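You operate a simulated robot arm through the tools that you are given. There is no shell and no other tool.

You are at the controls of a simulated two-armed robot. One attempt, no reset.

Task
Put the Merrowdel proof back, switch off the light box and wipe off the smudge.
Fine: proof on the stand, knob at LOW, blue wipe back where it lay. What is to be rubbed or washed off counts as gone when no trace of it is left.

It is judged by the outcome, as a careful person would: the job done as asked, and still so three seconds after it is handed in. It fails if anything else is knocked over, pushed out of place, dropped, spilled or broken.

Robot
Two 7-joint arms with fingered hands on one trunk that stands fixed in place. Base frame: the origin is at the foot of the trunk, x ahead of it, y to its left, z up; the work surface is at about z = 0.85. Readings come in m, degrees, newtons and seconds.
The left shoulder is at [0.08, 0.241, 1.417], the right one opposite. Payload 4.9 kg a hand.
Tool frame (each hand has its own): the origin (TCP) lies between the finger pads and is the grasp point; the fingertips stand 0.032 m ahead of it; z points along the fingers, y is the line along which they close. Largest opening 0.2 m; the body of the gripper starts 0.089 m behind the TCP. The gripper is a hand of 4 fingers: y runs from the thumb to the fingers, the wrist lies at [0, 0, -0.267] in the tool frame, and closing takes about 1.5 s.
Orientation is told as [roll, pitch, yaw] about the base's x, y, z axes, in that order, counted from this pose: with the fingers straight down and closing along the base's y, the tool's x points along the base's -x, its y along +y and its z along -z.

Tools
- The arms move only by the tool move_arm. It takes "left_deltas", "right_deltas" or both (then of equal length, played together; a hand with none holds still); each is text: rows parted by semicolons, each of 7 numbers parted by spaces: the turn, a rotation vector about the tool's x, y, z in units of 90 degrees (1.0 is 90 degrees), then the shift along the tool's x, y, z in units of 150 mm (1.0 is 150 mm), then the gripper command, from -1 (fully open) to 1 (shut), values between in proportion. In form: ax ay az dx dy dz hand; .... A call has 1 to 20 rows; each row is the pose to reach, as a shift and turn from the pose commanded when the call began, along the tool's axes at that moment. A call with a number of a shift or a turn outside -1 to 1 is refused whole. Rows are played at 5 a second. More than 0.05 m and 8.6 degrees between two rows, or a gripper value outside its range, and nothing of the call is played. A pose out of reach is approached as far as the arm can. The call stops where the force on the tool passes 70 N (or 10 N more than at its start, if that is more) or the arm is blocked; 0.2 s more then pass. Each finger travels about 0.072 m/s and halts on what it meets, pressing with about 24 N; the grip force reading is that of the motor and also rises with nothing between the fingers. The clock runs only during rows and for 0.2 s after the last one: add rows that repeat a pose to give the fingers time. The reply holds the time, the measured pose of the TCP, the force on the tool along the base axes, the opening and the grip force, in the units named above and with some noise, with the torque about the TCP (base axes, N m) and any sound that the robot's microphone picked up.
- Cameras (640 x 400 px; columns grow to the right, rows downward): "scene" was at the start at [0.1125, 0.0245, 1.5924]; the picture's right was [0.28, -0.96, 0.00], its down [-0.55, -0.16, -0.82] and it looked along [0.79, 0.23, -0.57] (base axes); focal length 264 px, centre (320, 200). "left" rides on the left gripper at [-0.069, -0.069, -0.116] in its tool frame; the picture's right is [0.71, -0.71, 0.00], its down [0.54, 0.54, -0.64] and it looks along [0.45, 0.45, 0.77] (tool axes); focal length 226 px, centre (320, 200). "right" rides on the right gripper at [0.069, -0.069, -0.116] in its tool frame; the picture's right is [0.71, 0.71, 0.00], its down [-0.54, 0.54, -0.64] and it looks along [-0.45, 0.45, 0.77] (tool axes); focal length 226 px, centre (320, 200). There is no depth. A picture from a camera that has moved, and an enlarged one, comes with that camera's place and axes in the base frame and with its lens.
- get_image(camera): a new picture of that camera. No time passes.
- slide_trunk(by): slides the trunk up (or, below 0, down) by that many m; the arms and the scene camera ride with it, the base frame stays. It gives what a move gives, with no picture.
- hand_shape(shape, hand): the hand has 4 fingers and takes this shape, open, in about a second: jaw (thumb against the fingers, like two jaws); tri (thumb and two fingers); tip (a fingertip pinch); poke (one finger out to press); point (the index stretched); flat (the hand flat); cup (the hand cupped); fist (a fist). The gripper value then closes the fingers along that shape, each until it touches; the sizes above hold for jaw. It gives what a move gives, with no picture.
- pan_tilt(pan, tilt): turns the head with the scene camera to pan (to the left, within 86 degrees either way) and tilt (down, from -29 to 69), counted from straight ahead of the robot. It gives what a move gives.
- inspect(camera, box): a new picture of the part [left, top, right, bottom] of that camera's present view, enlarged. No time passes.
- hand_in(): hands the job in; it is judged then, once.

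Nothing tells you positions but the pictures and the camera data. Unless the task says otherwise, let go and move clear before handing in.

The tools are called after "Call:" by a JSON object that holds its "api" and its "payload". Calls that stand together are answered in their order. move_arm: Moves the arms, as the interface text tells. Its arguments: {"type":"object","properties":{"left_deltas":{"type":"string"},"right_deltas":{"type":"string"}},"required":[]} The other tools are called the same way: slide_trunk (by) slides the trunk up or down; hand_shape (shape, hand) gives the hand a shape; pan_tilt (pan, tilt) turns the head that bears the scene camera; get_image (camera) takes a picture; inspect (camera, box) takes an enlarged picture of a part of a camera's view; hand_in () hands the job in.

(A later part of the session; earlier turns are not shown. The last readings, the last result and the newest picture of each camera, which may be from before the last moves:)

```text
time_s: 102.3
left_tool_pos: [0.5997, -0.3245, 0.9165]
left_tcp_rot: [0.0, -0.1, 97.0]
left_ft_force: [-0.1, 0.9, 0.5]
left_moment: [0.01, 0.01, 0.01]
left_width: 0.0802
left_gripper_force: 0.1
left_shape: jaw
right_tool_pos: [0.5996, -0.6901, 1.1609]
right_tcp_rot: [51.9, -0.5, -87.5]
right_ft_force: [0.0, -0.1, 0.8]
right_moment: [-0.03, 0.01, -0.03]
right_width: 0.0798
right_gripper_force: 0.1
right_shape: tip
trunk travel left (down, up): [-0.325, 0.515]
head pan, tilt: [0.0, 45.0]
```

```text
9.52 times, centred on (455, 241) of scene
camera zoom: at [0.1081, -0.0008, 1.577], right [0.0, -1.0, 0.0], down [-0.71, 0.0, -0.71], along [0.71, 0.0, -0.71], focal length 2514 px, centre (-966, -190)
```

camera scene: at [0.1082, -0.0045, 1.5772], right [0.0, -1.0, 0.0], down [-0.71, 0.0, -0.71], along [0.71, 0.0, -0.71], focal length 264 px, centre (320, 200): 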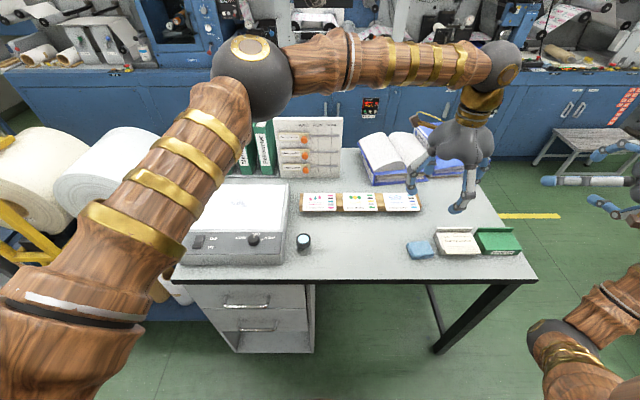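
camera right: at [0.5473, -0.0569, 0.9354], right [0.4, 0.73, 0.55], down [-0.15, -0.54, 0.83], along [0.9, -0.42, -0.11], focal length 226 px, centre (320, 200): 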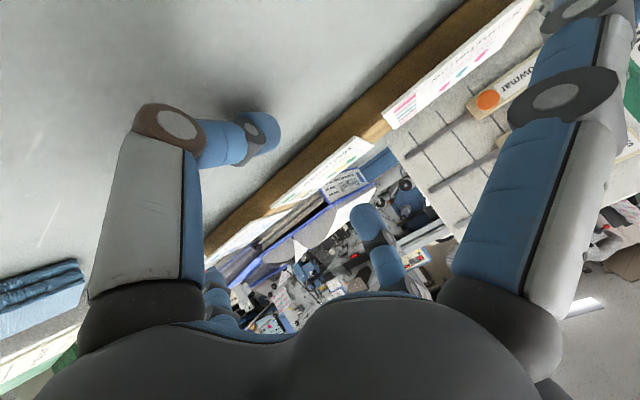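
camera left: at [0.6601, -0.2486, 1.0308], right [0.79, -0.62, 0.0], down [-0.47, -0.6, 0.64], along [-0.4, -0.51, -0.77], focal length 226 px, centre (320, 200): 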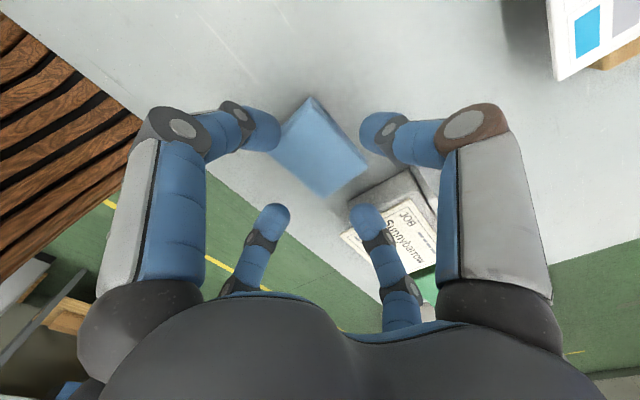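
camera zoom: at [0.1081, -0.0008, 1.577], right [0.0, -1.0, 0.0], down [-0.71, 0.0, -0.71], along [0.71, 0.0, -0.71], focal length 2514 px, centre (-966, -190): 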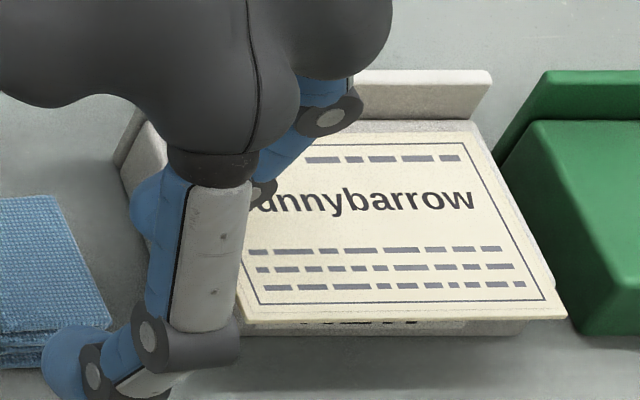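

The gap between wipe and tray is only about 3 cm, too tight for a finger there. I'll instead turn the hand 45° so the four fingers grip the wipe's two long sides near its corners, away from the tray. First rise, then turn.

Call:
{"api": "move_arm", "payload": {"left_deltas": "0 0 0 0 0 -0.15 0.15; 0 0 0 0 0 -0.3 0.15; 0 0 0.085 0 0 -0.3 0.15; 0 0 0.17 0 0 -0.3 0.15; 0 0 0.255 0 0 -0.3 0.15; 0 0 0.34 0 0 -0.3 0.15; 0 0 0.425 0 0 -0.3 0.15; 0 0 0.511 0 0 -0.3 0.15; 0 0 0.511 0 0 -0.3 0.15"}}

Call:
{"api": "get_image", "payload": {"camera": "left"}}

Call:
{"api": "inspect", "payload": {"camera": "left", "box": [220, 60, 420, 260]}}

```text
time_s: 104.3
left_tool_pos: [0.6027, -0.3235, 0.9615]
left_tcp_rot: [-0.1, 0.0, 50.8]
left_ft_force: [0.7, 0.9, -0.5]
left_moment: [-0.01, -0.03, 0.05]
left_width: 0.0847
left_gripper_force: 0.0
left_shape: jaw
right_tool_pos: [0.6002, -0.6898, 1.1612]
right_tcp_rot: [52.0, -0.3, -87.3]
right_ft_force: [0.7, -0.4, 0.8]
right_moment: [0.01, 0.01, 0.01]
right_width: 0.0794
right_gripper_force: 0.0
right_shape: tip
trunk travel left (down, up): [-0.325, 0.515]
head pan, tilt: [0.0, 45.0]
```

```text
taken
camera left: at [0.6992, -0.3149, 1.0766], right [0.1, -0.99, 0.0], down [-0.76, -0.08, 0.64], along [-0.64, -0.07, -0.77], focal length 226 px, centre (320, 200)
```

left: 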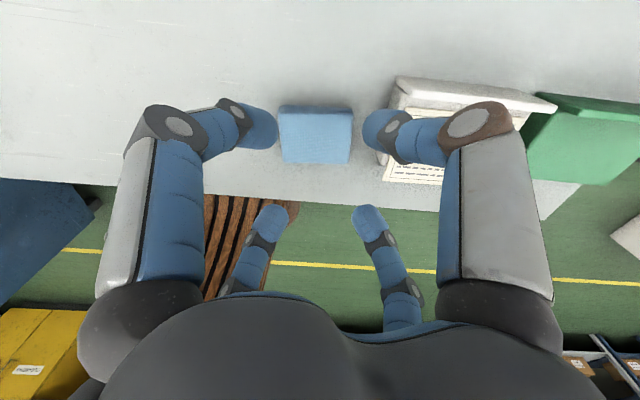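

```text
2.00 times, centred on (320, 160) of left
camera zoom: at [0.6992, -0.3149, 1.0766], right [0.1, -0.99, 0.0], down [-0.76, -0.08, 0.64], along [-0.64, -0.07, -0.77], focal length 452 px, centre (320, 280)
```

zoom: 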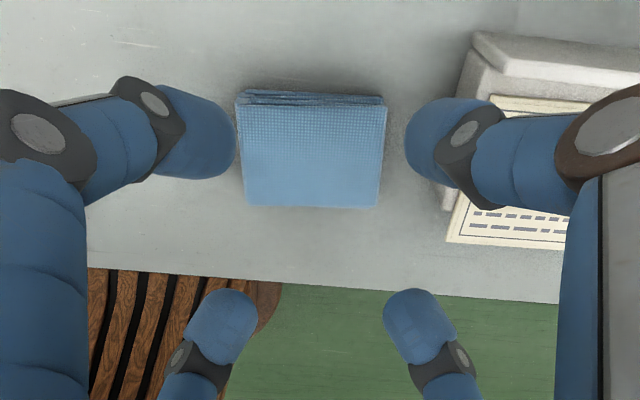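

The wipe's centre is confirmed at (0.601, -0.321). I'll shift 5 mm away from the tray, open to about 10.5 cm, and descend carefully.

Call:
{"api": "move_arm", "payload": {"left_deltas": "0 0 0 -0.03 0.042 0 -0.05; 0 0 0 -0.03 0.042 0.1 -0.05; 0 0 0 -0.03 0.042 0.2 -0.05; 0 0 0 -0.03 0.042 0.3 -0.05; 0 0 0 -0.03 0.042 0.4 -0.05"}}

Call:
{"api": "inspect", "payload": {"camera": "left", "box": [220, 60, 420, 260]}}

Call:
{"api": "inspect", "payload": {"camera": "scene", "box": [380, 190, 520, 280]}}

```text
time_s: 105.5
left_tool_pos: [0.5989, -0.3171, 0.901]
left_tcp_rot: [-0.1, 0.0, 51.0]
left_ft_force: [0.3, 1.0, 0.2]
left_moment: [0.03, 0.0, 0.02]
left_width: 0.1045
left_gripper_force: 0.1
left_shape: jaw
right_tool_pos: [0.6002, -0.6903, 1.1626]
right_tcp_rot: [51.9, -0.4, -87.4]
right_ft_force: [-0.3, -0.2, 1.4]
right_moment: [0.0, 0.01, -0.01]
right_width: 0.0798
right_gripper_force: 0.1
right_shape: tip
trunk travel left (down, up): [-0.325, 0.515]
head pan, tilt: [0.0, 45.0]
```

```text
2.00 times, centred on (320, 160) of left
camera zoom: at [0.6963, -0.3072, 1.0157], right [0.11, -0.99, 0.0], down [-0.76, -0.08, 0.64], along [-0.64, -0.07, -0.77], focal length 452 px, centre (320, 280)
```

zoom: 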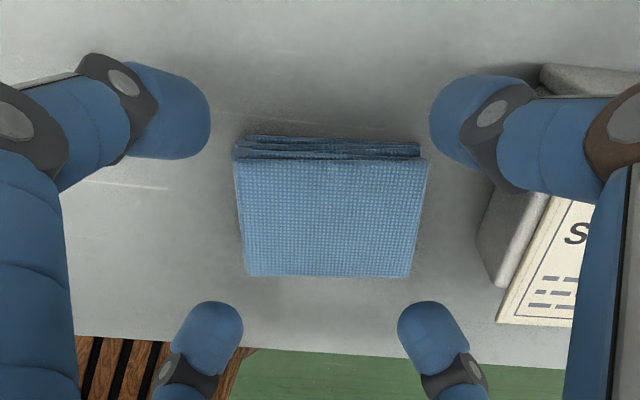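

```text
4.44 times, centred on (450, 235) of scene
camera zoom: at [0.1095, -0.0014, 1.5771], right [0.0, -1.0, 0.0], down [-0.71, 0.0, -0.71], along [0.71, 0.0, -0.71], focal length 1173 px, centre (-258, 44)
```

zoom: 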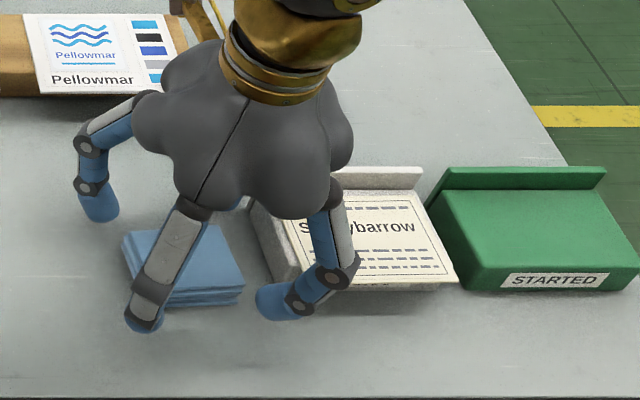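

Call:
{"api": "move_arm", "payload": {"left_deltas": "0 0 0 0 0 0.05 -0.05; 0 0 0 0 0 0.1 -0.05; 0 0 0 0 0 0.1 -0.05"}}

Call:
{"api": "inspect", "payload": {"camera": "left", "box": [220, 60, 420, 260]}}

```text
time_s: 106.3
left_tool_pos: [0.599, -0.3161, 0.8879]
left_tcp_rot: [0.0, 0.0, 51.0]
left_ft_force: [0.8, 1.5, 0.3]
left_moment: [-0.03, -0.04, 0.0]
left_width: 0.1042
left_gripper_force: 0.0
left_shape: jaw
right_tool_pos: [0.5985, -0.6896, 1.1608]
right_tcp_rot: [52.0, -0.4, -87.4]
right_ft_force: [0.0, 0.0, 0.3]
right_moment: [-0.01, -0.02, 0.01]
right_width: 0.0798
right_gripper_force: 0.2
right_shape: tip
trunk travel left (down, up): [-0.325, 0.515]
head pan, tilt: [0.0, 45.0]
```

```text
2.00 times, centred on (320, 160) of left
camera zoom: at [0.6968, -0.3066, 1.0008], right [0.1, -0.99, 0.0], down [-0.76, -0.08, 0.64], along [-0.64, -0.07, -0.77], focal length 452 px, centre (320, 280)
```

zoom: 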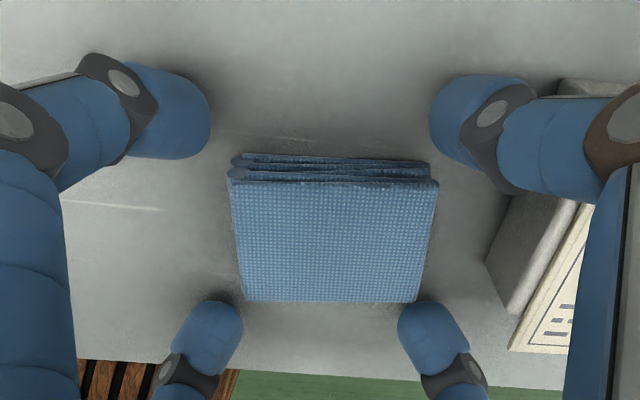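

No contact yet. Closing on the wipe.

Call:
{"api": "move_arm", "payload": {"left_deltas": "0 0 0 0 0 0 0.2; 0 0 0 0 0 0 0.5; 0 0 0 0 0 0 1; 0 0 0 0 0 0 1; 0 0 0 0 0 0 1; 0 0 0 0 0 0 1"}}

Call:
{"api": "inspect", "payload": {"camera": "left", "box": [220, 60, 420, 260]}}

Call:
{"api": "inspect", "payload": {"camera": "scene", "box": [380, 190, 520, 280]}}

```text
time_s: 107.7
left_tool_pos: [0.5995, -0.3172, 0.8865]
left_tcp_rot: [0.0, -0.1, 51.0]
left_ft_force: [1.1, 0.0, 3.2]
left_moment: [-0.15, -0.13, 0.03]
left_width: 0.0661
left_gripper_force: 23.9
left_shape: jaw
right_tool_pos: [0.6003, -0.6894, 1.1619]
right_tcp_rot: [51.9, -0.4, -87.5]
right_ft_force: [0.6, -0.4, 0.1]
right_moment: [0.0, 0.0, -0.02]
right_width: 0.0799
right_gripper_force: 0.1
right_shape: tip
trunk travel left (down, up): [-0.325, 0.515]
head pan, tilt: [0.0, 45.0]
```

```text
2.00 times, centred on (320, 160) of left
camera zoom: at [0.697, -0.3066, 1.0011], right [0.11, -0.99, 0.0], down [-0.76, -0.08, 0.64], along [-0.64, -0.07, -0.77], focal length 452 px, centre (320, 280)
```

zoom: 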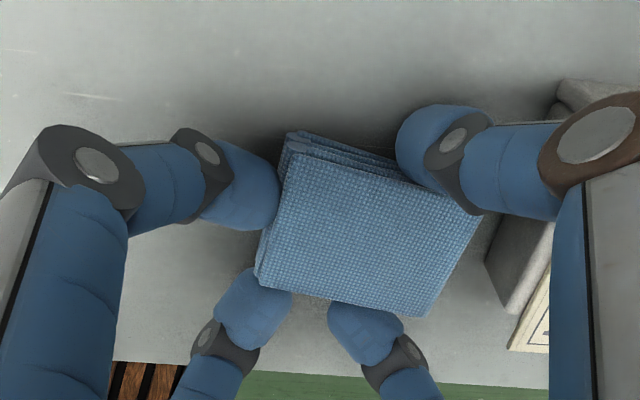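

```text
4.44 times, centred on (450, 235) of scene
camera zoom: at [0.1088, -0.0009, 1.5772], right [0.0, -1.0, 0.0], down [-0.71, 0.0, -0.71], along [0.71, 0.0, -0.71], focal length 1173 px, centre (-258, 44)
```

zoom: 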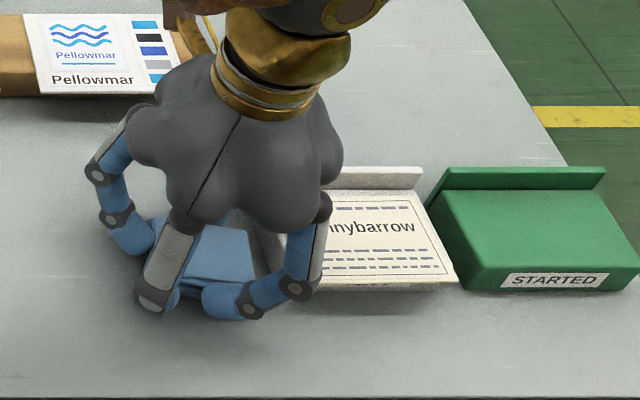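

The wipe is gripped (it turned about 20° in the hand, now centred at (0.603, -0.334)). I'll lift gently and check it holds.

Call:
{"api": "move_arm", "payload": {"left_deltas": "0 0 0 0 0 -0.07 1; 0 0 0 0 0 -0.15 1; 0 0 0 0 0 -0.3 1; 0 0 0 0 0 -0.5 1"}}

Call:
{"api": "inspect", "payload": {"camera": "left", "box": [220, 60, 420, 260]}}

Call:
{"api": "inspect", "payload": {"camera": "scene", "box": [380, 170, 520, 280]}}

```text
time_s: 108.7
left_tool_pos: [0.5982, -0.3168, 0.9623]
left_tcp_rot: [0.0, 0.0, 50.9]
left_ft_force: [-0.3, -0.1, 0.1]
left_moment: [0.01, -0.04, -0.02]
left_width: 0.0654
left_gripper_force: 24.0
left_shape: jaw
right_tool_pos: [0.5988, -0.6896, 1.162]
right_tcp_rot: [51.9, -0.4, -87.4]
right_ft_force: [-0.8, 0.6, 0.3]
right_moment: [-0.01, -0.02, -0.02]
right_width: 0.0798
right_gripper_force: 0.0
right_shape: tip
trunk travel left (down, up): [-0.325, 0.515]
head pan, tilt: [0.0, 45.0]
```

```text
2.00 times, centred on (320, 160) of left
camera zoom: at [0.6951, -0.3079, 1.0757], right [0.1, -0.99, 0.0], down [-0.76, -0.08, 0.64], along [-0.64, -0.07, -0.77], focal length 452 px, centre (320, 280)
```

zoom: 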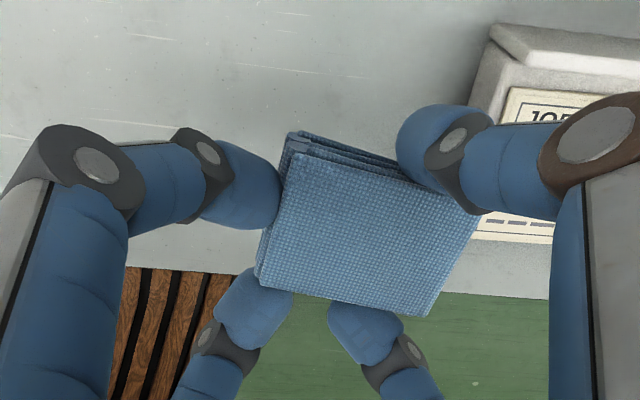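

```text
3.64 times, centred on (450, 225) of scene
camera zoom: at [0.1082, -0.0006, 1.5771], right [0.0, -1.0, 0.0], down [-0.71, 0.0, -0.71], along [0.71, 0.0, -0.71], focal length 960 px, centre (-153, 109)
```

zoom: 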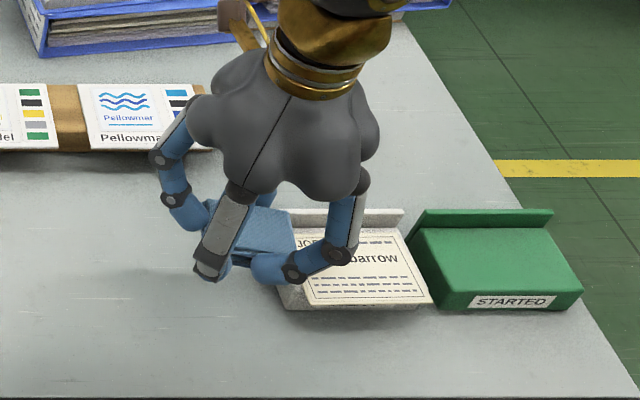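

The wipe is held firmly. I'll carry it at a safe height over to the light box.

Call:
{"api": "move_arm", "payload": {"left_deltas": "0 0 0 0 0 -0.3 1; 0 0 0 0 0 -0.6 1; 0 0 0 0 0 -0.85 1"}}

Call:
{"api": "move_arm", "payload": {"left_deltas": "0 0 0 -0.23 0.105 0 1; 0 0 0 -0.46 0.21 0 1; 0 0 0 -0.69 0.315 0 1; 0 0 0 -0.921 0.42 0 1"}}

Call:
{"api": "move_arm", "payload": {"left_deltas": "0 0 0 -0.23 0.105 0 1; 0 0 0 -0.46 0.21 0 1; 0 0 0 -0.69 0.315 0 1; 0 0 0 -0.921 0.42 0 1"}}

Call:
{"api": "move_arm", "payload": {"left_deltas": "0 0 0 -0.23 0.105 0 1; 0 0 0 -0.46 0.21 0 1; 0 0 0 -0.69 0.315 0 1; 0 0 0 -0.921 0.42 0 1"}}

Call:
{"api": "get_image", "payload": {"camera": "scene"}}

```text
time_s: 109.5
left_tool_pos: [0.5996, -0.3161, 1.0883]
left_tcp_rot: [0.0, 0.0, 51.0]
left_ft_force: [-0.3, -0.8, -0.8]
left_moment: [-0.02, -0.01, -0.01]
left_width: 0.0656
left_gripper_force: 24.0
left_shape: jaw
right_tool_pos: [0.5999, -0.6905, 1.1617]
right_tcp_rot: [52.0, -0.4, -87.4]
right_ft_force: [-0.1, 0.3, -0.4]
right_moment: [0.02, -0.02, 0.01]
right_width: 0.0798
right_gripper_force: 0.0
right_shape: tip
trunk travel left (down, up): [-0.325, 0.515]
head pan, tilt: [0.0, 45.0]
```

```text
time_s: 110.5
left_tool_pos: [0.6381, -0.1673, 1.0887]
left_tcp_rot: [-0.1, 0.1, 51.0]
left_ft_force: [-0.9, -0.1, -0.1]
left_moment: [-0.06, 0.03, 0.02]
left_width: 0.0657
left_gripper_force: 23.7
left_shape: jaw
right_tool_pos: [0.6014, -0.6879, 1.1635]
right_tcp_rot: [51.9, -0.5, -87.4]
right_ft_force: [-0.5, -0.4, 0.2]
right_moment: [0.01, -0.02, -0.01]
right_width: 0.0795
right_gripper_force: 0.1
right_shape: tip
trunk travel left (down, up): [-0.325, 0.515]
head pan, tilt: [0.0, 45.0]
```

```text
time_s: 111.5
left_tool_pos: [0.6748, -0.0225, 1.0899]
left_tcp_rot: [0.1, 0.2, 51.0]
left_ft_force: [-0.9, -0.1, -0.3]
left_moment: [-0.01, -0.01, -0.01]
left_width: 0.0651
left_gripper_force: 24.2
left_shape: jaw
right_tool_pos: [0.5995, -0.6878, 1.1635]
right_tcp_rot: [52.0, -0.5, -87.4]
right_ft_force: [0.0, 0.8, -0.8]
right_moment: [0.01, 0.02, -0.02]
right_width: 0.0797
right_gripper_force: 0.1
right_shape: tip
trunk travel left (down, up): [-0.325, 0.515]
head pan, tilt: [0.0, 45.0]
```

```text
time_s: 112.5
left_tool_pos: [0.7124, 0.1273, 1.0916]
left_tcp_rot: [-0.1, 0.1, 51.0]
left_ft_force: [-0.9, 0.7, 0.6]
left_moment: [-0.02, 0.04, 0.05]
left_width: 0.0657
left_gripper_force: 23.9
left_shape: jaw
right_tool_pos: [0.599, -0.6893, 1.1635]
right_tcp_rot: [51.9, -0.5, -87.4]
right_ft_force: [0.4, -0.5, 0.2]
right_moment: [-0.04, 0.02, -0.02]
right_width: 0.0795
right_gripper_force: 0.1
right_shape: tip
trunk travel left (down, up): [-0.325, 0.515]
head pan, tilt: [0.0, 45.0]
```

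```text
taken
camera scene: at [0.1089, 0.0018, 1.5772], right [0.0, -1.0, 0.0], down [-0.71, 0.0, -0.71], along [0.71, 0.0, -0.71], focal length 264 px, centre (320, 200)
```

scene: 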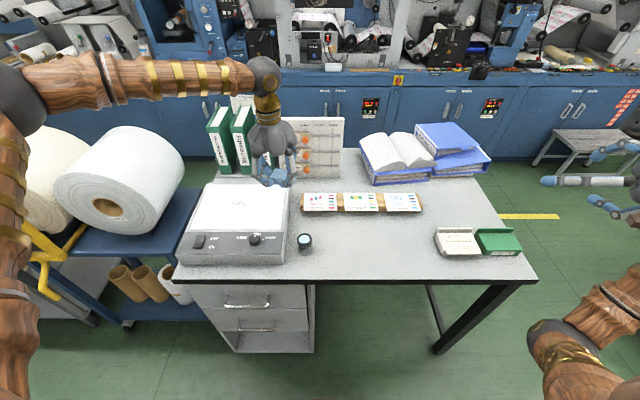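

Call:
{"api": "move_arm", "payload": {"left_deltas": "0 0 -0.05 -0.18 0.144 0 1; 0 0 -0.1 -0.36 0.287 0 1; 0 0 -0.15 -0.539 0.431 0.1 1; 0 0 -0.15 -0.539 0.431 0.35 1; 0 0 -0.15 -0.539 0.431 0.6 1; 0 0 -0.15 -0.539 0.431 0.85 1"}}

Call:
{"api": "inspect", "payload": {"camera": "scene", "box": [170, 150, 320, 270]}}

Call:
{"api": "get_image", "payload": {"camera": "left"}}

```text
time_s: 113.9
left_tool_pos: [0.7115, 0.2293, 0.9612]
left_tcp_rot: [0.0, 0.0, 64.6]
left_ft_force: [0.7, 1.0, -0.5]
left_moment: [0.0, 0.0, -0.04]
left_width: 0.0657
left_gripper_force: 23.6
left_shape: jaw
right_tool_pos: [0.6009, -0.689, 1.1625]
right_tcp_rot: [51.8, -0.3, -87.4]
right_ft_force: [-0.2, -0.4, 0.1]
right_moment: [0.0, 0.03, -0.03]
right_width: 0.0796
right_gripper_force: 0.0
right_shape: tip
trunk travel left (down, up): [-0.325, 0.515]
head pan, tilt: [0.0, 45.0]
```

```text
3.33 times, centred on (245, 210) of scene
camera zoom: at [0.1099, 0.0, 1.5771], right [0.0, -1.0, 0.0], down [-0.71, 0.0, -0.71], along [0.71, 0.0, -0.71], focal length 880 px, centre (570, 167)
```

zoom: 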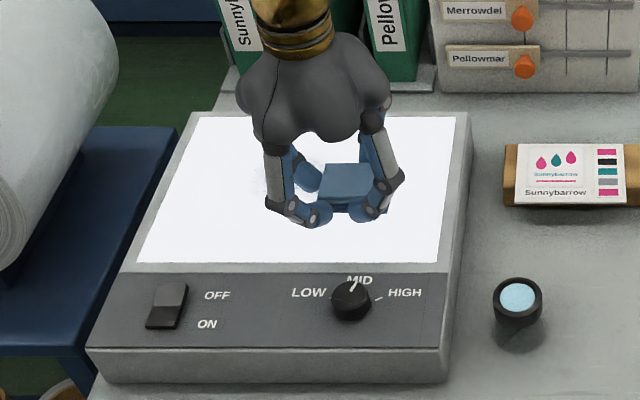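

```text
taken
camera left: at [0.8053, 0.2611, 1.0759], right [0.34, -0.94, 0.0], down [-0.72, -0.26, 0.64], along [-0.61, -0.22, -0.77], focal length 226 px, centre (320, 200)
```

left: 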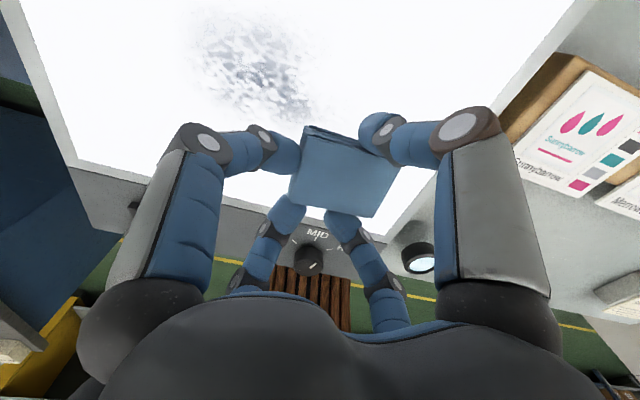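

Now I'll lower the wipe until it touches the glass.

Call:
{"api": "move_arm", "payload": {"left_deltas": "0 0 0 0 0 0.06 1; 0 0 0 0 0 0.105 1; 0 0 0 0 0 0.125 1"}}

```text
time_s: 114.7
left_tool_pos: [0.7129, 0.2269, 0.9454]
left_tcp_rot: [-0.1, -0.1, 64.5]
left_ft_force: [0.8, 0.5, 11.6]
left_moment: [-0.38, -0.5, 0.08]
left_width: 0.0654
left_gripper_force: 24.2
left_shape: jaw
right_tool_pos: [0.5992, -0.6902, 1.1625]
right_tcp_rot: [52.0, -0.4, -87.4]
right_ft_force: [0.1, -0.2, 0.5]
right_moment: [-0.02, -0.01, 0.0]
right_width: 0.0797
right_gripper_force: 0.0
right_shape: tip
trunk travel left (down, up): [-0.325, 0.515]
head pan, tilt: [0.0, 45.0]
```

Light contact, about 12 N. First stroke: forward 8.5 cm and back, then check the effect.

Call:
{"api": "move_arm", "payload": {"left_deltas": "0 0 0 -0.061 -0.128 0.01 1; 0 0 0 -0.122 -0.256 0.01 1; 0 0 0 -0.183 -0.383 0.01 1; 0 0 0 -0.244 -0.511 0.01 1; 0 0 0 -0.183 -0.383 0.01 1; 0 0 0 -0.122 -0.256 0.01 1; 0 0 0 -0.061 -0.128 0.01 1; 0 0 0 0 0 0.01 1"}}

Call:
{"api": "inspect", "payload": {"camera": "scene", "box": [170, 150, 320, 270]}}

Call:
{"api": "get_image", "payload": {"camera": "left"}}

```text
time_s: 116.5
left_tool_pos: [0.7117, 0.2266, 0.9428]
left_tcp_rot: [-0.4, -0.1, 64.5]
left_ft_force: [13.8, -0.1, 37.1]
left_moment: [-0.87, -2.09, 0.29]
left_width: 0.0678
left_gripper_force: 24.0
left_shape: jaw
right_tool_pos: [0.5966, -0.691, 1.1633]
right_tcp_rot: [52.1, -0.5, -87.5]
right_ft_force: [0.3, 0.2, -0.2]
right_moment: [0.02, 0.01, -0.01]
right_width: 0.0796
right_gripper_force: 0.1
right_shape: tip
trunk travel left (down, up): [-0.325, 0.515]
head pan, tilt: [0.0, 45.0]
```

```text
3.33 times, centred on (245, 210) of scene
camera zoom: at [0.1053, -0.0017, 1.5776], right [0.0, -1.0, 0.0], down [-0.71, 0.0, -0.71], along [0.71, 0.0, -0.71], focal length 880 px, centre (570, 167)
```

zoom: 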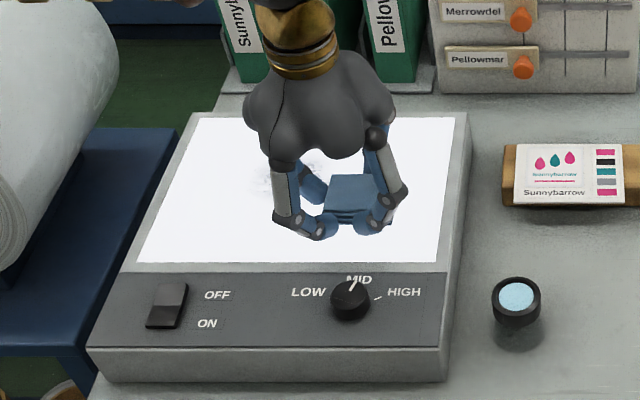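

```text
taken
camera left: at [0.8037, 0.2593, 1.0578], right [0.33, -0.94, 0.0], down [-0.73, -0.25, 0.64], along [-0.6, -0.22, -0.77], focal length 226 px, centre (320, 200)
```

left: 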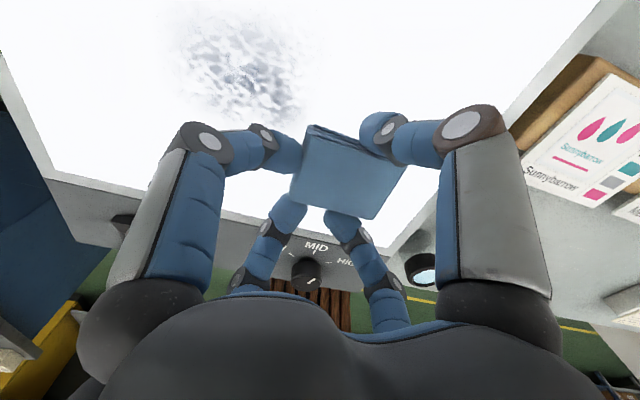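

Call:
{"api": "move_arm", "payload": {"left_deltas": "0 0 0 -0.18 0.09 -0.01 1; 0 0 0 -0.36 0.18 -0.01 1; 0 0 0 -0.42 0.05 -0.005 1; 0 0 0 -0.48 -0.07 -0.005 1; 0 0 0 -0.54 -0.2 -0.005 1; 0 0 0 -0.6 -0.33 -0.005 1; 0 0 0 -0.54 -0.2 -0.005 1; 0 0 0 -0.48 -0.07 -0.005 1; 0 0 0 -0.42 0.05 -0.005 1; 0 0 0 -0.36 0.18 -0.005 1"}}

Call:
{"api": "get_image", "payload": {"camera": "left"}}

Call:
{"api": "inspect", "payload": {"camera": "scene", "box": [170, 150, 320, 270]}}

```text
time_s: 118.7
left_tool_pos: [0.7098, 0.2899, 0.9434]
left_tcp_rot: [0.0, 0.0, 64.5]
left_ft_force: [0.6, 0.7, 1.6]
left_moment: [-0.11, -0.1, -0.02]
left_width: 0.0656
left_gripper_force: 23.3
left_shape: jaw
right_tool_pos: [0.5991, -0.6895, 1.1625]
right_tcp_rot: [52.0, -0.4, -87.4]
right_ft_force: [-0.1, 0.5, 0.1]
right_moment: [-0.05, -0.03, -0.01]
right_width: 0.08
right_gripper_force: 0.0
right_shape: tip
trunk travel left (down, up): [-0.325, 0.515]
head pan, tilt: [0.0, 45.0]
```

```text
taken
camera left: at [0.8029, 0.3218, 1.0587], right [0.33, -0.94, 0.0], down [-0.72, -0.26, 0.64], along [-0.61, -0.22, -0.77], focal length 226 px, centre (320, 200)
```

left: 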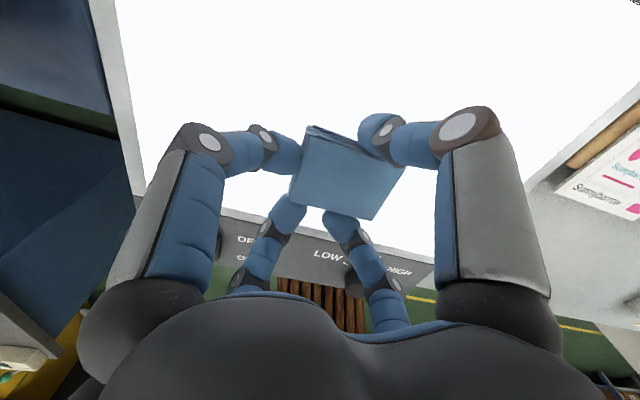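

```text
3.33 times, centred on (245, 210) of scene
camera zoom: at [0.1074, -0.0003, 1.5772], right [0.0, -1.0, 0.0], down [-0.71, 0.0, -0.71], along [0.71, 0.0, -0.71], focal length 880 px, centre (570, 167)
```

zoom: 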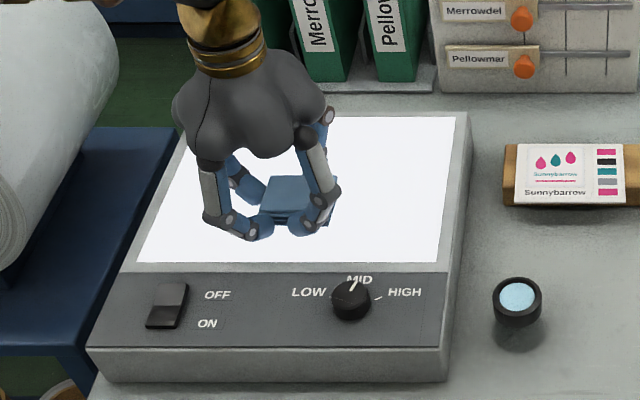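

The smudge appears to be gone already. I'll add overlapping strokes across the whole area to be sure nothing is left.

Call:
{"api": "move_arm", "payload": {"left_deltas": "0 0 0 -0.18 0.086 0.007 1; 0 0 0 -0.266 -0.094 0.007 1; 0 0 0 -0.352 -0.275 0.007 1; 0 0 0 -0.438 -0.455 0.007 1; 0 0 0 -0.558 -0.398 0.007 1; 0 0 0 -0.472 -0.218 0.007 1; 0 0 0 -0.386 -0.037 0.007 1; 0 0 0 -0.3 0.143 0.007 1; 0 0 0 -0.06 0.028 0.007 1; 0 0 0 0.181 -0.087 0.007 1; 0 0 0 0.095 -0.267 0.007 1; 0 0 0 0.009 -0.448 0.007 1; 0 0 0 -0.077 -0.628 0.007 1; 0 0 0 -0.2 -0.57 0.007 1; 0 0 0 -0.12 -0.39 0.007 1; 0 0 0 -0.034 -0.21 0.007 1; 0 0 0 0.04 -0.03 0.007 1"}}

Call:
{"api": "move_arm", "payload": {"left_deltas": "0 0 0 0 0 -0.2 1; 0 0 0 0 0 -0.5 1; 0 0 0 0 0 -0.8 1; 0 0 0 0 0 -1 1"}}

Call:
{"api": "inspect", "payload": {"camera": "scene", "box": [170, 150, 320, 270]}}

Call:
{"api": "get_image", "payload": {"camera": "left"}}

```text
time_s: 122.3
left_tool_pos: [0.7087, 0.2823, 0.9435]
left_tcp_rot: [-0.2, 0.0, 64.5]
left_ft_force: [8.6, -1.4, 23.7]
left_moment: [-0.58, -1.4, 0.19]
left_width: 0.0661
left_gripper_force: 23.5
left_shape: jaw
right_tool_pos: [0.5976, -0.6913, 1.1635]
right_tcp_rot: [52.1, -0.3, -87.5]
right_ft_force: [-0.3, -0.1, -0.3]
right_moment: [-0.02, 0.03, 0.01]
right_width: 0.0799
right_gripper_force: 0.0
right_shape: tip
trunk travel left (down, up): [-0.325, 0.515]
head pan, tilt: [0.0, 45.0]
```

```text
time_s: 123.3
left_tool_pos: [0.7113, 0.2802, 1.0915]
left_tcp_rot: [-0.1, 0.0, 64.5]
left_ft_force: [-0.4, -0.2, -0.5]
left_moment: [0.05, -0.02, 0.01]
left_width: 0.0649
left_gripper_force: 24.3
left_shape: jaw
right_tool_pos: [0.5996, -0.6898, 1.1621]
right_tcp_rot: [52.0, -0.4, -87.5]
right_ft_force: [0.4, 0.7, -0.1]
right_moment: [0.0, 0.03, 0.04]
right_width: 0.0799
right_gripper_force: 0.0
right_shape: tip
trunk travel left (down, up): [-0.325, 0.515]
head pan, tilt: [0.0, 45.0]
```

```text
3.33 times, centred on (245, 210) of scene
camera zoom: at [0.1085, -0.0011, 1.5771], right [0.0, -1.0, 0.0], down [-0.71, 0.0, -0.71], along [0.71, 0.0, -0.71], focal length 880 px, centre (570, 167)
```

zoom: 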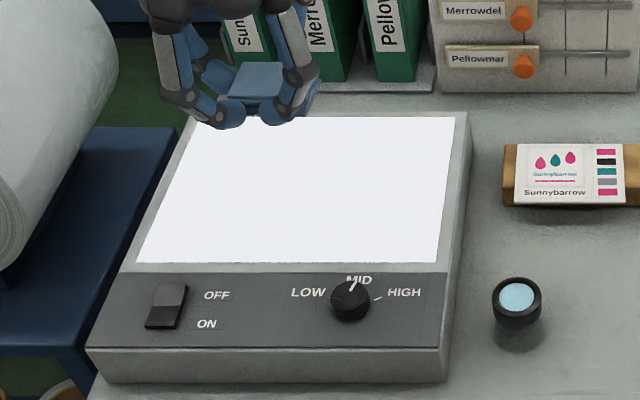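

```text
taken
camera left: at [0.8034, 0.3122, 1.205], right [0.33, -0.94, 0.0], down [-0.72, -0.26, 0.64], along [-0.61, -0.21, -0.77], focal length 226 px, centre (320, 200)
```

left: 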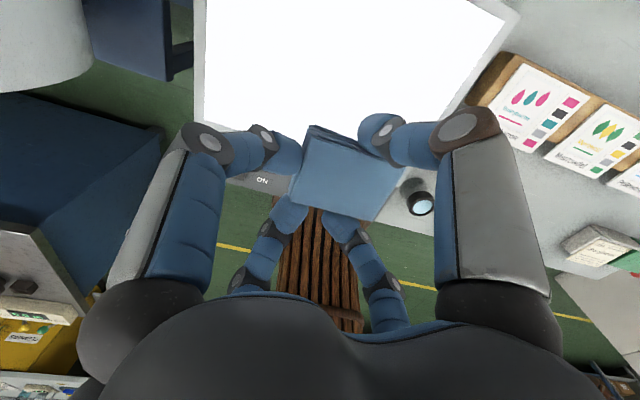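

Call:
{"api": "inspect", "payload": {"camera": "scene", "box": [195, 182, 290, 235]}}

Call:
{"api": "inspect", "payload": {"camera": "left", "box": [195, 0, 510, 130]}}

```text
6.74 times, centred on (242, 208) of scene
camera zoom: at [0.1085, -0.0011, 1.5771], right [0.0, -1.0, 0.0], down [-0.71, 0.0, -0.71], along [0.71, 0.0, -0.71], focal length 1778 px, centre (842, 143)
```

zoom: 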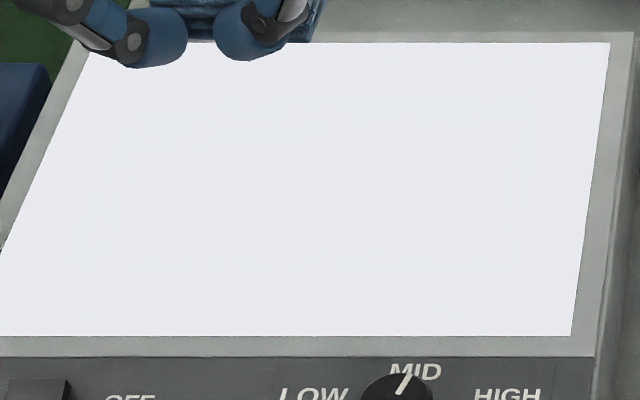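

```text
2.03 times, centred on (352, 65) of left
camera zoom: at [0.8034, 0.3122, 1.205], right [0.33, -0.94, 0.0], down [-0.72, -0.26, 0.64], along [-0.61, -0.21, -0.77], focal length 459 px, centre (254, 474)
```

zoom: 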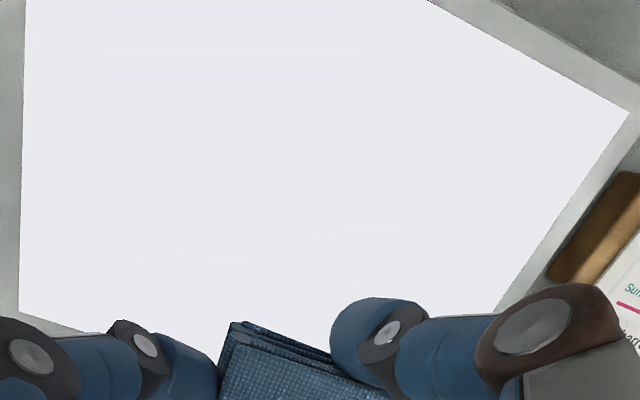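

The glass is spotless. Before returning the wipe I'll measure how it sits in the hand now.

Call:
{"api": "inspect", "payload": {"camera": "left", "box": [260, 100, 430, 240]}}

Call:
{"api": "inspect", "payload": {"camera": "scene", "box": [390, 215, 530, 285]}}

```text
2.86 times, centred on (345, 170) of left
camera zoom: at [0.8034, 0.3122, 1.205], right [0.33, -0.94, 0.0], down [-0.72, -0.26, 0.64], along [-0.61, -0.21, -0.77], focal length 646 px, centre (249, 286)
```

zoom: 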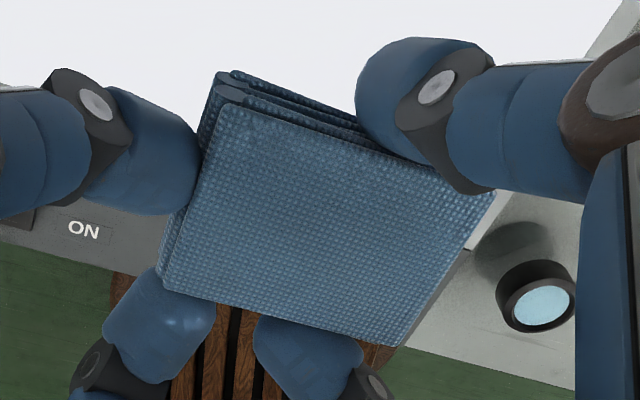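

```text
4.57 times, centred on (460, 250) of scene
camera zoom: at [0.1085, -0.0011, 1.5771], right [0.0, -1.0, 0.0], down [-0.71, 0.0, -0.71], along [0.71, 0.0, -0.71], focal length 1206 px, centre (-320, -29)
```

zoom: 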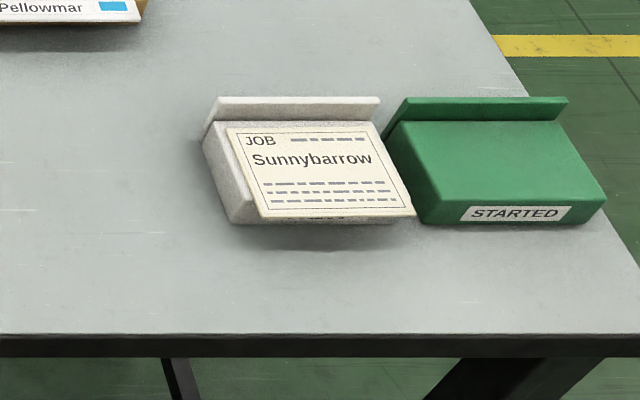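

The tray hasn't moved, and the wipe's pose in the hand is known. I'll carry it back along the same route.

Call:
{"api": "move_arm", "payload": {"left_deltas": "0 0 0 0.24 -0.061 0 1; 0 0 0 0.48 -0.122 0 1; 0 0 0 0.72 -0.182 0 1; 0 0 0 0.966 -0.243 0 1"}}

Call:
{"api": "move_arm", "payload": {"left_deltas": "0 0 0 0.24 -0.061 0 1; 0 0 0 0.48 -0.122 0 1; 0 0 0 0.72 -0.182 0 1; 0 0 0 0.966 -0.243 0 1"}}

Call:
{"api": "move_arm", "payload": {"left_deltas": "0 0 0 0.24 -0.061 0 1; 0 0 0 0.48 -0.122 0 1; 0 0 0 0.72 -0.182 0 1; 0 0 0 0.966 -0.243 0 1"}}

Call:
{"api": "move_arm", "payload": {"left_deltas": "0 0 -0.015 0.24 -0.061 0 1; 0 0 -0.03 0.48 -0.122 0 1; 0 0 -0.045 0.72 -0.182 0 1; 0 0 -0.061 0.966 -0.243 0 1; 0 0 -0.061 0.966 -0.243 0 1"}}

Call:
{"api": "get_image", "payload": {"camera": "scene"}}

Call:
{"api": "get_image", "payload": {"camera": "left"}}

```text
time_s: 124.3
left_tool_pos: [0.6833, 0.1298, 1.0907]
left_tcp_rot: [0.1, -0.1, 64.7]
left_ft_force: [-0.3, -0.6, -1.0]
left_moment: [0.04, 0.01, -0.03]
left_width: 0.0653
left_gripper_force: 23.8
left_shape: jaw
right_tool_pos: [0.6013, -0.6926, 1.1609]
right_tcp_rot: [51.9, -0.2, -87.4]
right_ft_force: [0.4, 0.9, -0.2]
right_moment: [0.01, 0.03, 0.04]
right_width: 0.0797
right_gripper_force: 0.1
right_shape: tip
trunk travel left (down, up): [-0.325, 0.515]
head pan, tilt: [0.0, 45.0]
```

```text
time_s: 125.3
left_tool_pos: [0.6558, -0.0135, 1.0891]
left_tcp_rot: [0.0, -0.1, 64.7]
left_ft_force: [0.8, -0.4, -0.7]
left_moment: [0.01, -0.02, -0.03]
left_width: 0.065
left_gripper_force: 24.3
left_shape: jaw
right_tool_pos: [0.6006, -0.6912, 1.1609]
right_tcp_rot: [51.9, -0.3, -87.5]
right_ft_force: [-0.8, 0.0, -0.4]
right_moment: [-0.01, 0.0, 0.03]
right_width: 0.0795
right_gripper_force: 0.0
right_shape: tip
trunk travel left (down, up): [-0.325, 0.515]
head pan, tilt: [0.0, 45.0]
```

```text
time_s: 126.3
left_tool_pos: [0.6268, -0.1621, 1.0885]
left_tcp_rot: [0.2, 0.0, 64.6]
left_ft_force: [-0.4, -0.3, -0.7]
left_moment: [0.03, -0.01, 0.0]
left_width: 0.0648
left_gripper_force: 24.3
left_shape: jaw
right_tool_pos: [0.6013, -0.6927, 1.1597]
right_tcp_rot: [52.0, -0.3, -87.4]
right_ft_force: [0.8, -0.5, -0.2]
right_moment: [0.03, 0.0, 0.05]
right_width: 0.0798
right_gripper_force: 0.1
right_shape: tip
trunk travel left (down, up): [-0.325, 0.515]
head pan, tilt: [0.0, 45.0]
```

```text
time_s: 127.5
left_tool_pos: [0.5963, -0.3059, 1.0936]
left_tcp_rot: [-0.1, 0.0, 70.1]
left_ft_force: [0.7, -0.1, -0.9]
left_moment: [-0.04, -0.03, -0.02]
left_width: 0.0649
left_gripper_force: 23.9
left_shape: jaw
right_tool_pos: [0.6007, -0.6888, 1.1635]
right_tcp_rot: [51.9, -0.5, -87.5]
right_ft_force: [0.7, -0.3, 0.0]
right_moment: [0.0, 0.01, -0.04]
right_width: 0.0797
right_gripper_force: 0.0
right_shape: tip
trunk travel left (down, up): [-0.325, 0.515]
head pan, tilt: [0.0, 45.0]
```

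```text
taken
camera scene: at [0.1095, 0.0004, 1.5771], right [0.0, -1.0, 0.0], down [-0.71, 0.0, -0.71], along [0.71, 0.0, -0.71], focal length 264 px, centre (320, 200)
```

scene: 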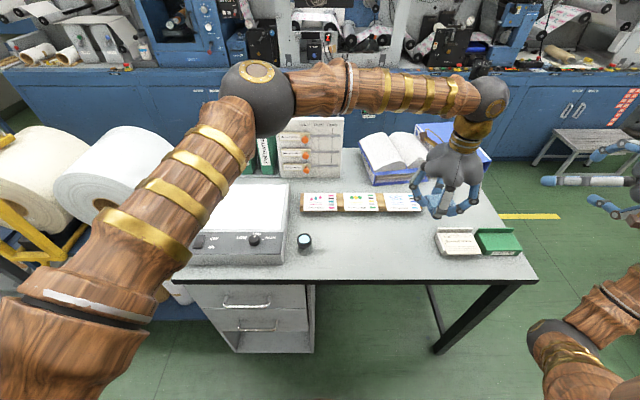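

```text
taken
camera left: at [0.6853, -0.2654, 1.2066], right [0.42, -0.91, 0.0], down [-0.69, -0.32, 0.64], along [-0.58, -0.27, -0.77], focal length 226 px, centre (320, 200)
```

left: 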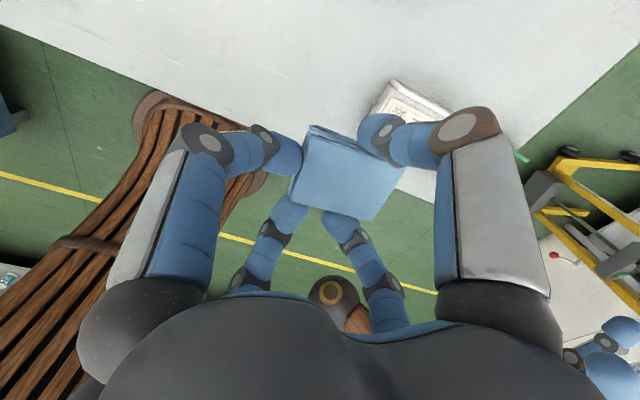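

Call:
{"api": "move_arm", "payload": {"left_deltas": "0 0 0 0.007 0.019 0.25 1; 0 0 0 0.007 0.019 0.5 1; 0 0 0 0.007 0.019 0.75 1; 0 0 0 0.007 0.019 1 1"}}

Call:
{"api": "inspect", "payload": {"camera": "left", "box": [230, 60, 430, 240]}}

Call:
{"api": "inspect", "payload": {"camera": "scene", "box": [380, 180, 520, 280]}}

```text
time_s: 128.5
left_tool_pos: [0.5912, -0.3046, 0.9394]
left_tcp_rot: [0.0, 0.0, 70.0]
left_ft_force: [0.5, -0.1, -0.1]
left_moment: [0.03, 0.0, -0.01]
left_width: 0.0647
left_gripper_force: 23.9
left_shape: jaw
right_tool_pos: [0.601, -0.6916, 1.1596]
right_tcp_rot: [52.0, -0.4, -87.5]
right_ft_force: [-0.9, 0.7, 0.9]
right_moment: [0.01, -0.01, -0.01]
right_width: 0.0795
right_gripper_force: 0.1
right_shape: tip
trunk travel left (down, up): [-0.325, 0.515]
head pan, tilt: [0.0, 45.0]
```

```text
2.22 times, centred on (330, 150) of left
camera zoom: at [0.6805, -0.2645, 1.0527], right [0.42, -0.91, 0.0], down [-0.69, -0.32, 0.64], along [-0.58, -0.27, -0.77], focal length 502 px, centre (298, 311)
```

zoom: 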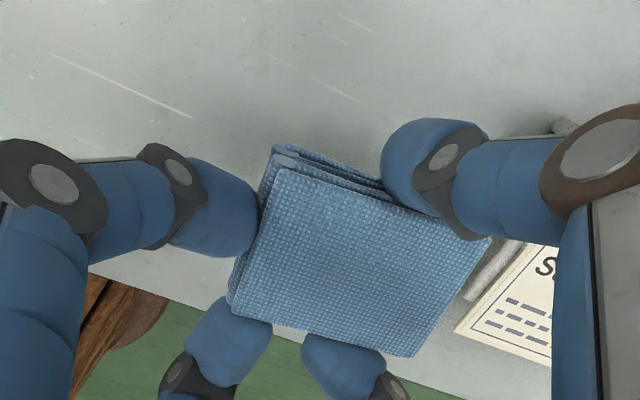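

```text
4.00 times, centred on (450, 230) of scene
camera zoom: at [0.1101, -0.0017, 1.5771], right [0.0, -1.0, 0.0], down [-0.71, 0.0, -0.71], along [0.71, 0.0, -0.71], focal length 1056 px, centre (-200, 80)
```

zoom: 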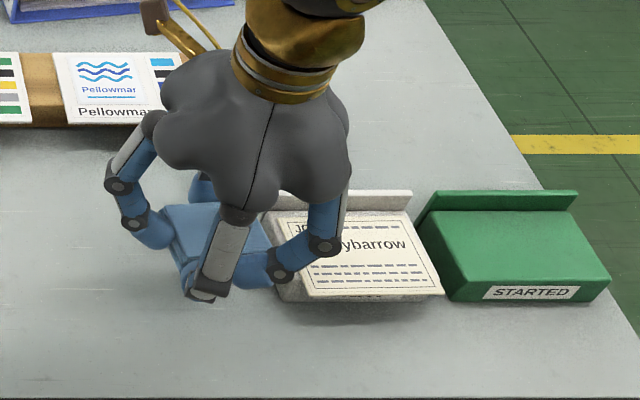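

Call:
{"api": "move_arm", "payload": {"left_deltas": "0 0 0 0 0 0.12 1; 0 0 0 0 0 0.24 1; 0 0 0 0 0 0.32 1; 0 0 0 0 0 0.345 1"}}

Call:
{"api": "inspect", "payload": {"camera": "left", "box": [230, 60, 430, 240]}}

Call:
{"api": "inspect", "payload": {"camera": "scene", "box": [380, 190, 520, 280]}}

```text
time_s: 129.5
left_tool_pos: [0.5921, -0.304, 0.8885]
left_tcp_rot: [0.0, 0.0, 70.0]
left_ft_force: [0.2, 0.7, 0.1]
left_moment: [-0.01, 0.02, -0.03]
left_width: 0.0649
left_gripper_force: 24.2
left_shape: jaw
right_tool_pos: [0.5993, -0.6899, 1.1612]
right_tcp_rot: [52.1, -0.4, -87.4]
right_ft_force: [0.4, 0.4, -0.7]
right_moment: [0.02, 0.03, 0.01]
right_width: 0.0798
right_gripper_force: 0.0
right_shape: tip
trunk travel left (down, up): [-0.325, 0.515]
head pan, tilt: [0.0, 45.0]
```

```text
2.22 times, centred on (330, 150) of left
camera zoom: at [0.6807, -0.2646, 1.0028], right [0.42, -0.91, 0.0], down [-0.69, -0.32, 0.64], along [-0.58, -0.27, -0.77], focal length 502 px, centre (298, 311)
```

zoom: 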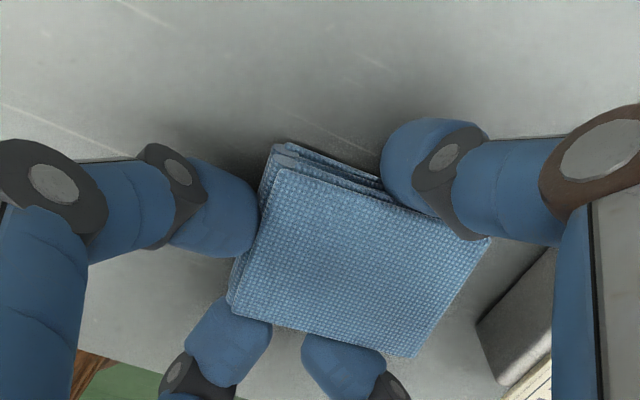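

```text
4.44 times, centred on (450, 235) of scene
camera zoom: at [0.1094, -0.0013, 1.5771], right [0.0, -1.0, 0.0], down [-0.71, 0.0, -0.71], along [0.71, 0.0, -0.71], focal length 1173 px, centre (-258, 44)
```

zoom: 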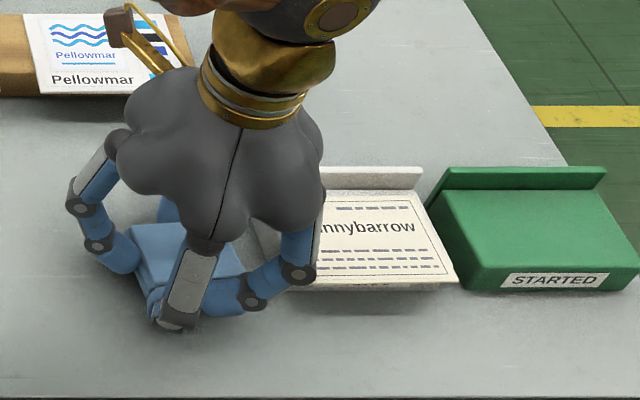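

It's within 3 mm and 1° of where it lay. Lowering the last millimetres, then opening just enough to let go.

Call:
{"api": "move_arm", "payload": {"left_deltas": "0 0 0 0 0 0.01 1; 0 0 0 0 0 0.018 1; 0 0 0 0 0 0.018 1"}}

Call:
{"api": "move_arm", "payload": {"left_deltas": "0 0 0 0 0 0 0.25; 0 0 0 0 0 0 0.1; 0 0 0 0 0 0 0; 0 0 0 0 0 0 0"}}

Call:
{"api": "inspect", "payload": {"camera": "left", "box": [230, 60, 430, 240]}}

Call:
{"api": "inspect", "payload": {"camera": "scene", "box": [380, 190, 520, 280]}}

```text
time_s: 130.3
left_tool_pos: [0.5925, -0.3047, 0.8863]
left_tcp_rot: [0.0, 0.0, 70.0]
left_ft_force: [0.5, 0.4, -0.8]
left_moment: [0.0, 0.0, -0.03]
left_width: 0.0645
left_gripper_force: 23.9
left_shape: jaw
right_tool_pos: [0.5997, -0.6899, 1.1617]
right_tcp_rot: [52.0, -0.5, -87.5]
right_ft_force: [0.7, 0.2, 1.3]
right_moment: [-0.01, -0.02, -0.02]
right_width: 0.0797
right_gripper_force: 0.1
right_shape: tip
trunk travel left (down, up): [-0.325, 0.515]
head pan, tilt: [0.0, 45.0]
```

```text
time_s: 131.3
left_tool_pos: [0.593, -0.3045, 0.8871]
left_tcp_rot: [0.1, -0.1, 70.1]
left_ft_force: [0.0, 0.7, -1.5]
left_moment: [0.01, -0.04, -0.01]
left_width: 0.0997
left_gripper_force: 0.1
left_shape: jaw
right_tool_pos: [0.5994, -0.6892, 1.1619]
right_tcp_rot: [52.0, -0.4, -87.4]
right_ft_force: [-0.7, 0.7, -0.5]
right_moment: [0.0, -0.03, 0.01]
right_width: 0.0795
right_gripper_force: 0.1
right_shape: tip
trunk travel left (down, up): [-0.325, 0.515]
head pan, tilt: [0.0, 45.0]
```

```text
2.22 times, centred on (330, 150) of left
camera zoom: at [0.681, -0.2637, 1.001], right [0.42, -0.91, 0.0], down [-0.69, -0.32, 0.64], along [-0.58, -0.27, -0.77], focal length 502 px, centre (298, 311)
```

zoom: 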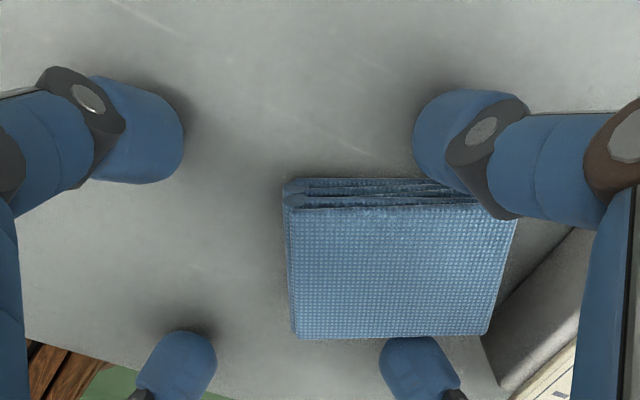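

```text
4.44 times, centred on (450, 235) of scene
camera zoom: at [0.109, -0.001, 1.5771], right [0.0, -1.0, 0.0], down [-0.71, 0.0, -0.71], along [0.71, 0.0, -0.71], focal length 1173 px, centre (-258, 44)
```

zoom: 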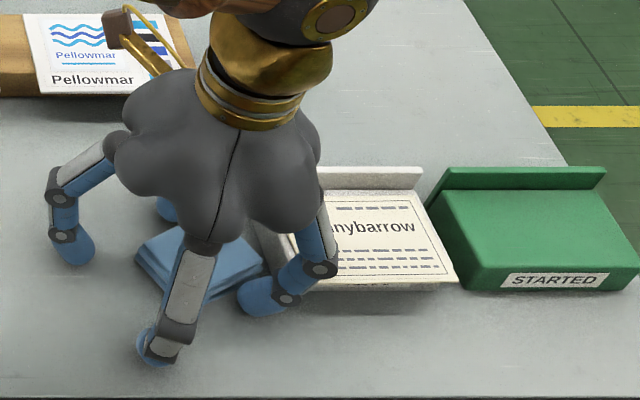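

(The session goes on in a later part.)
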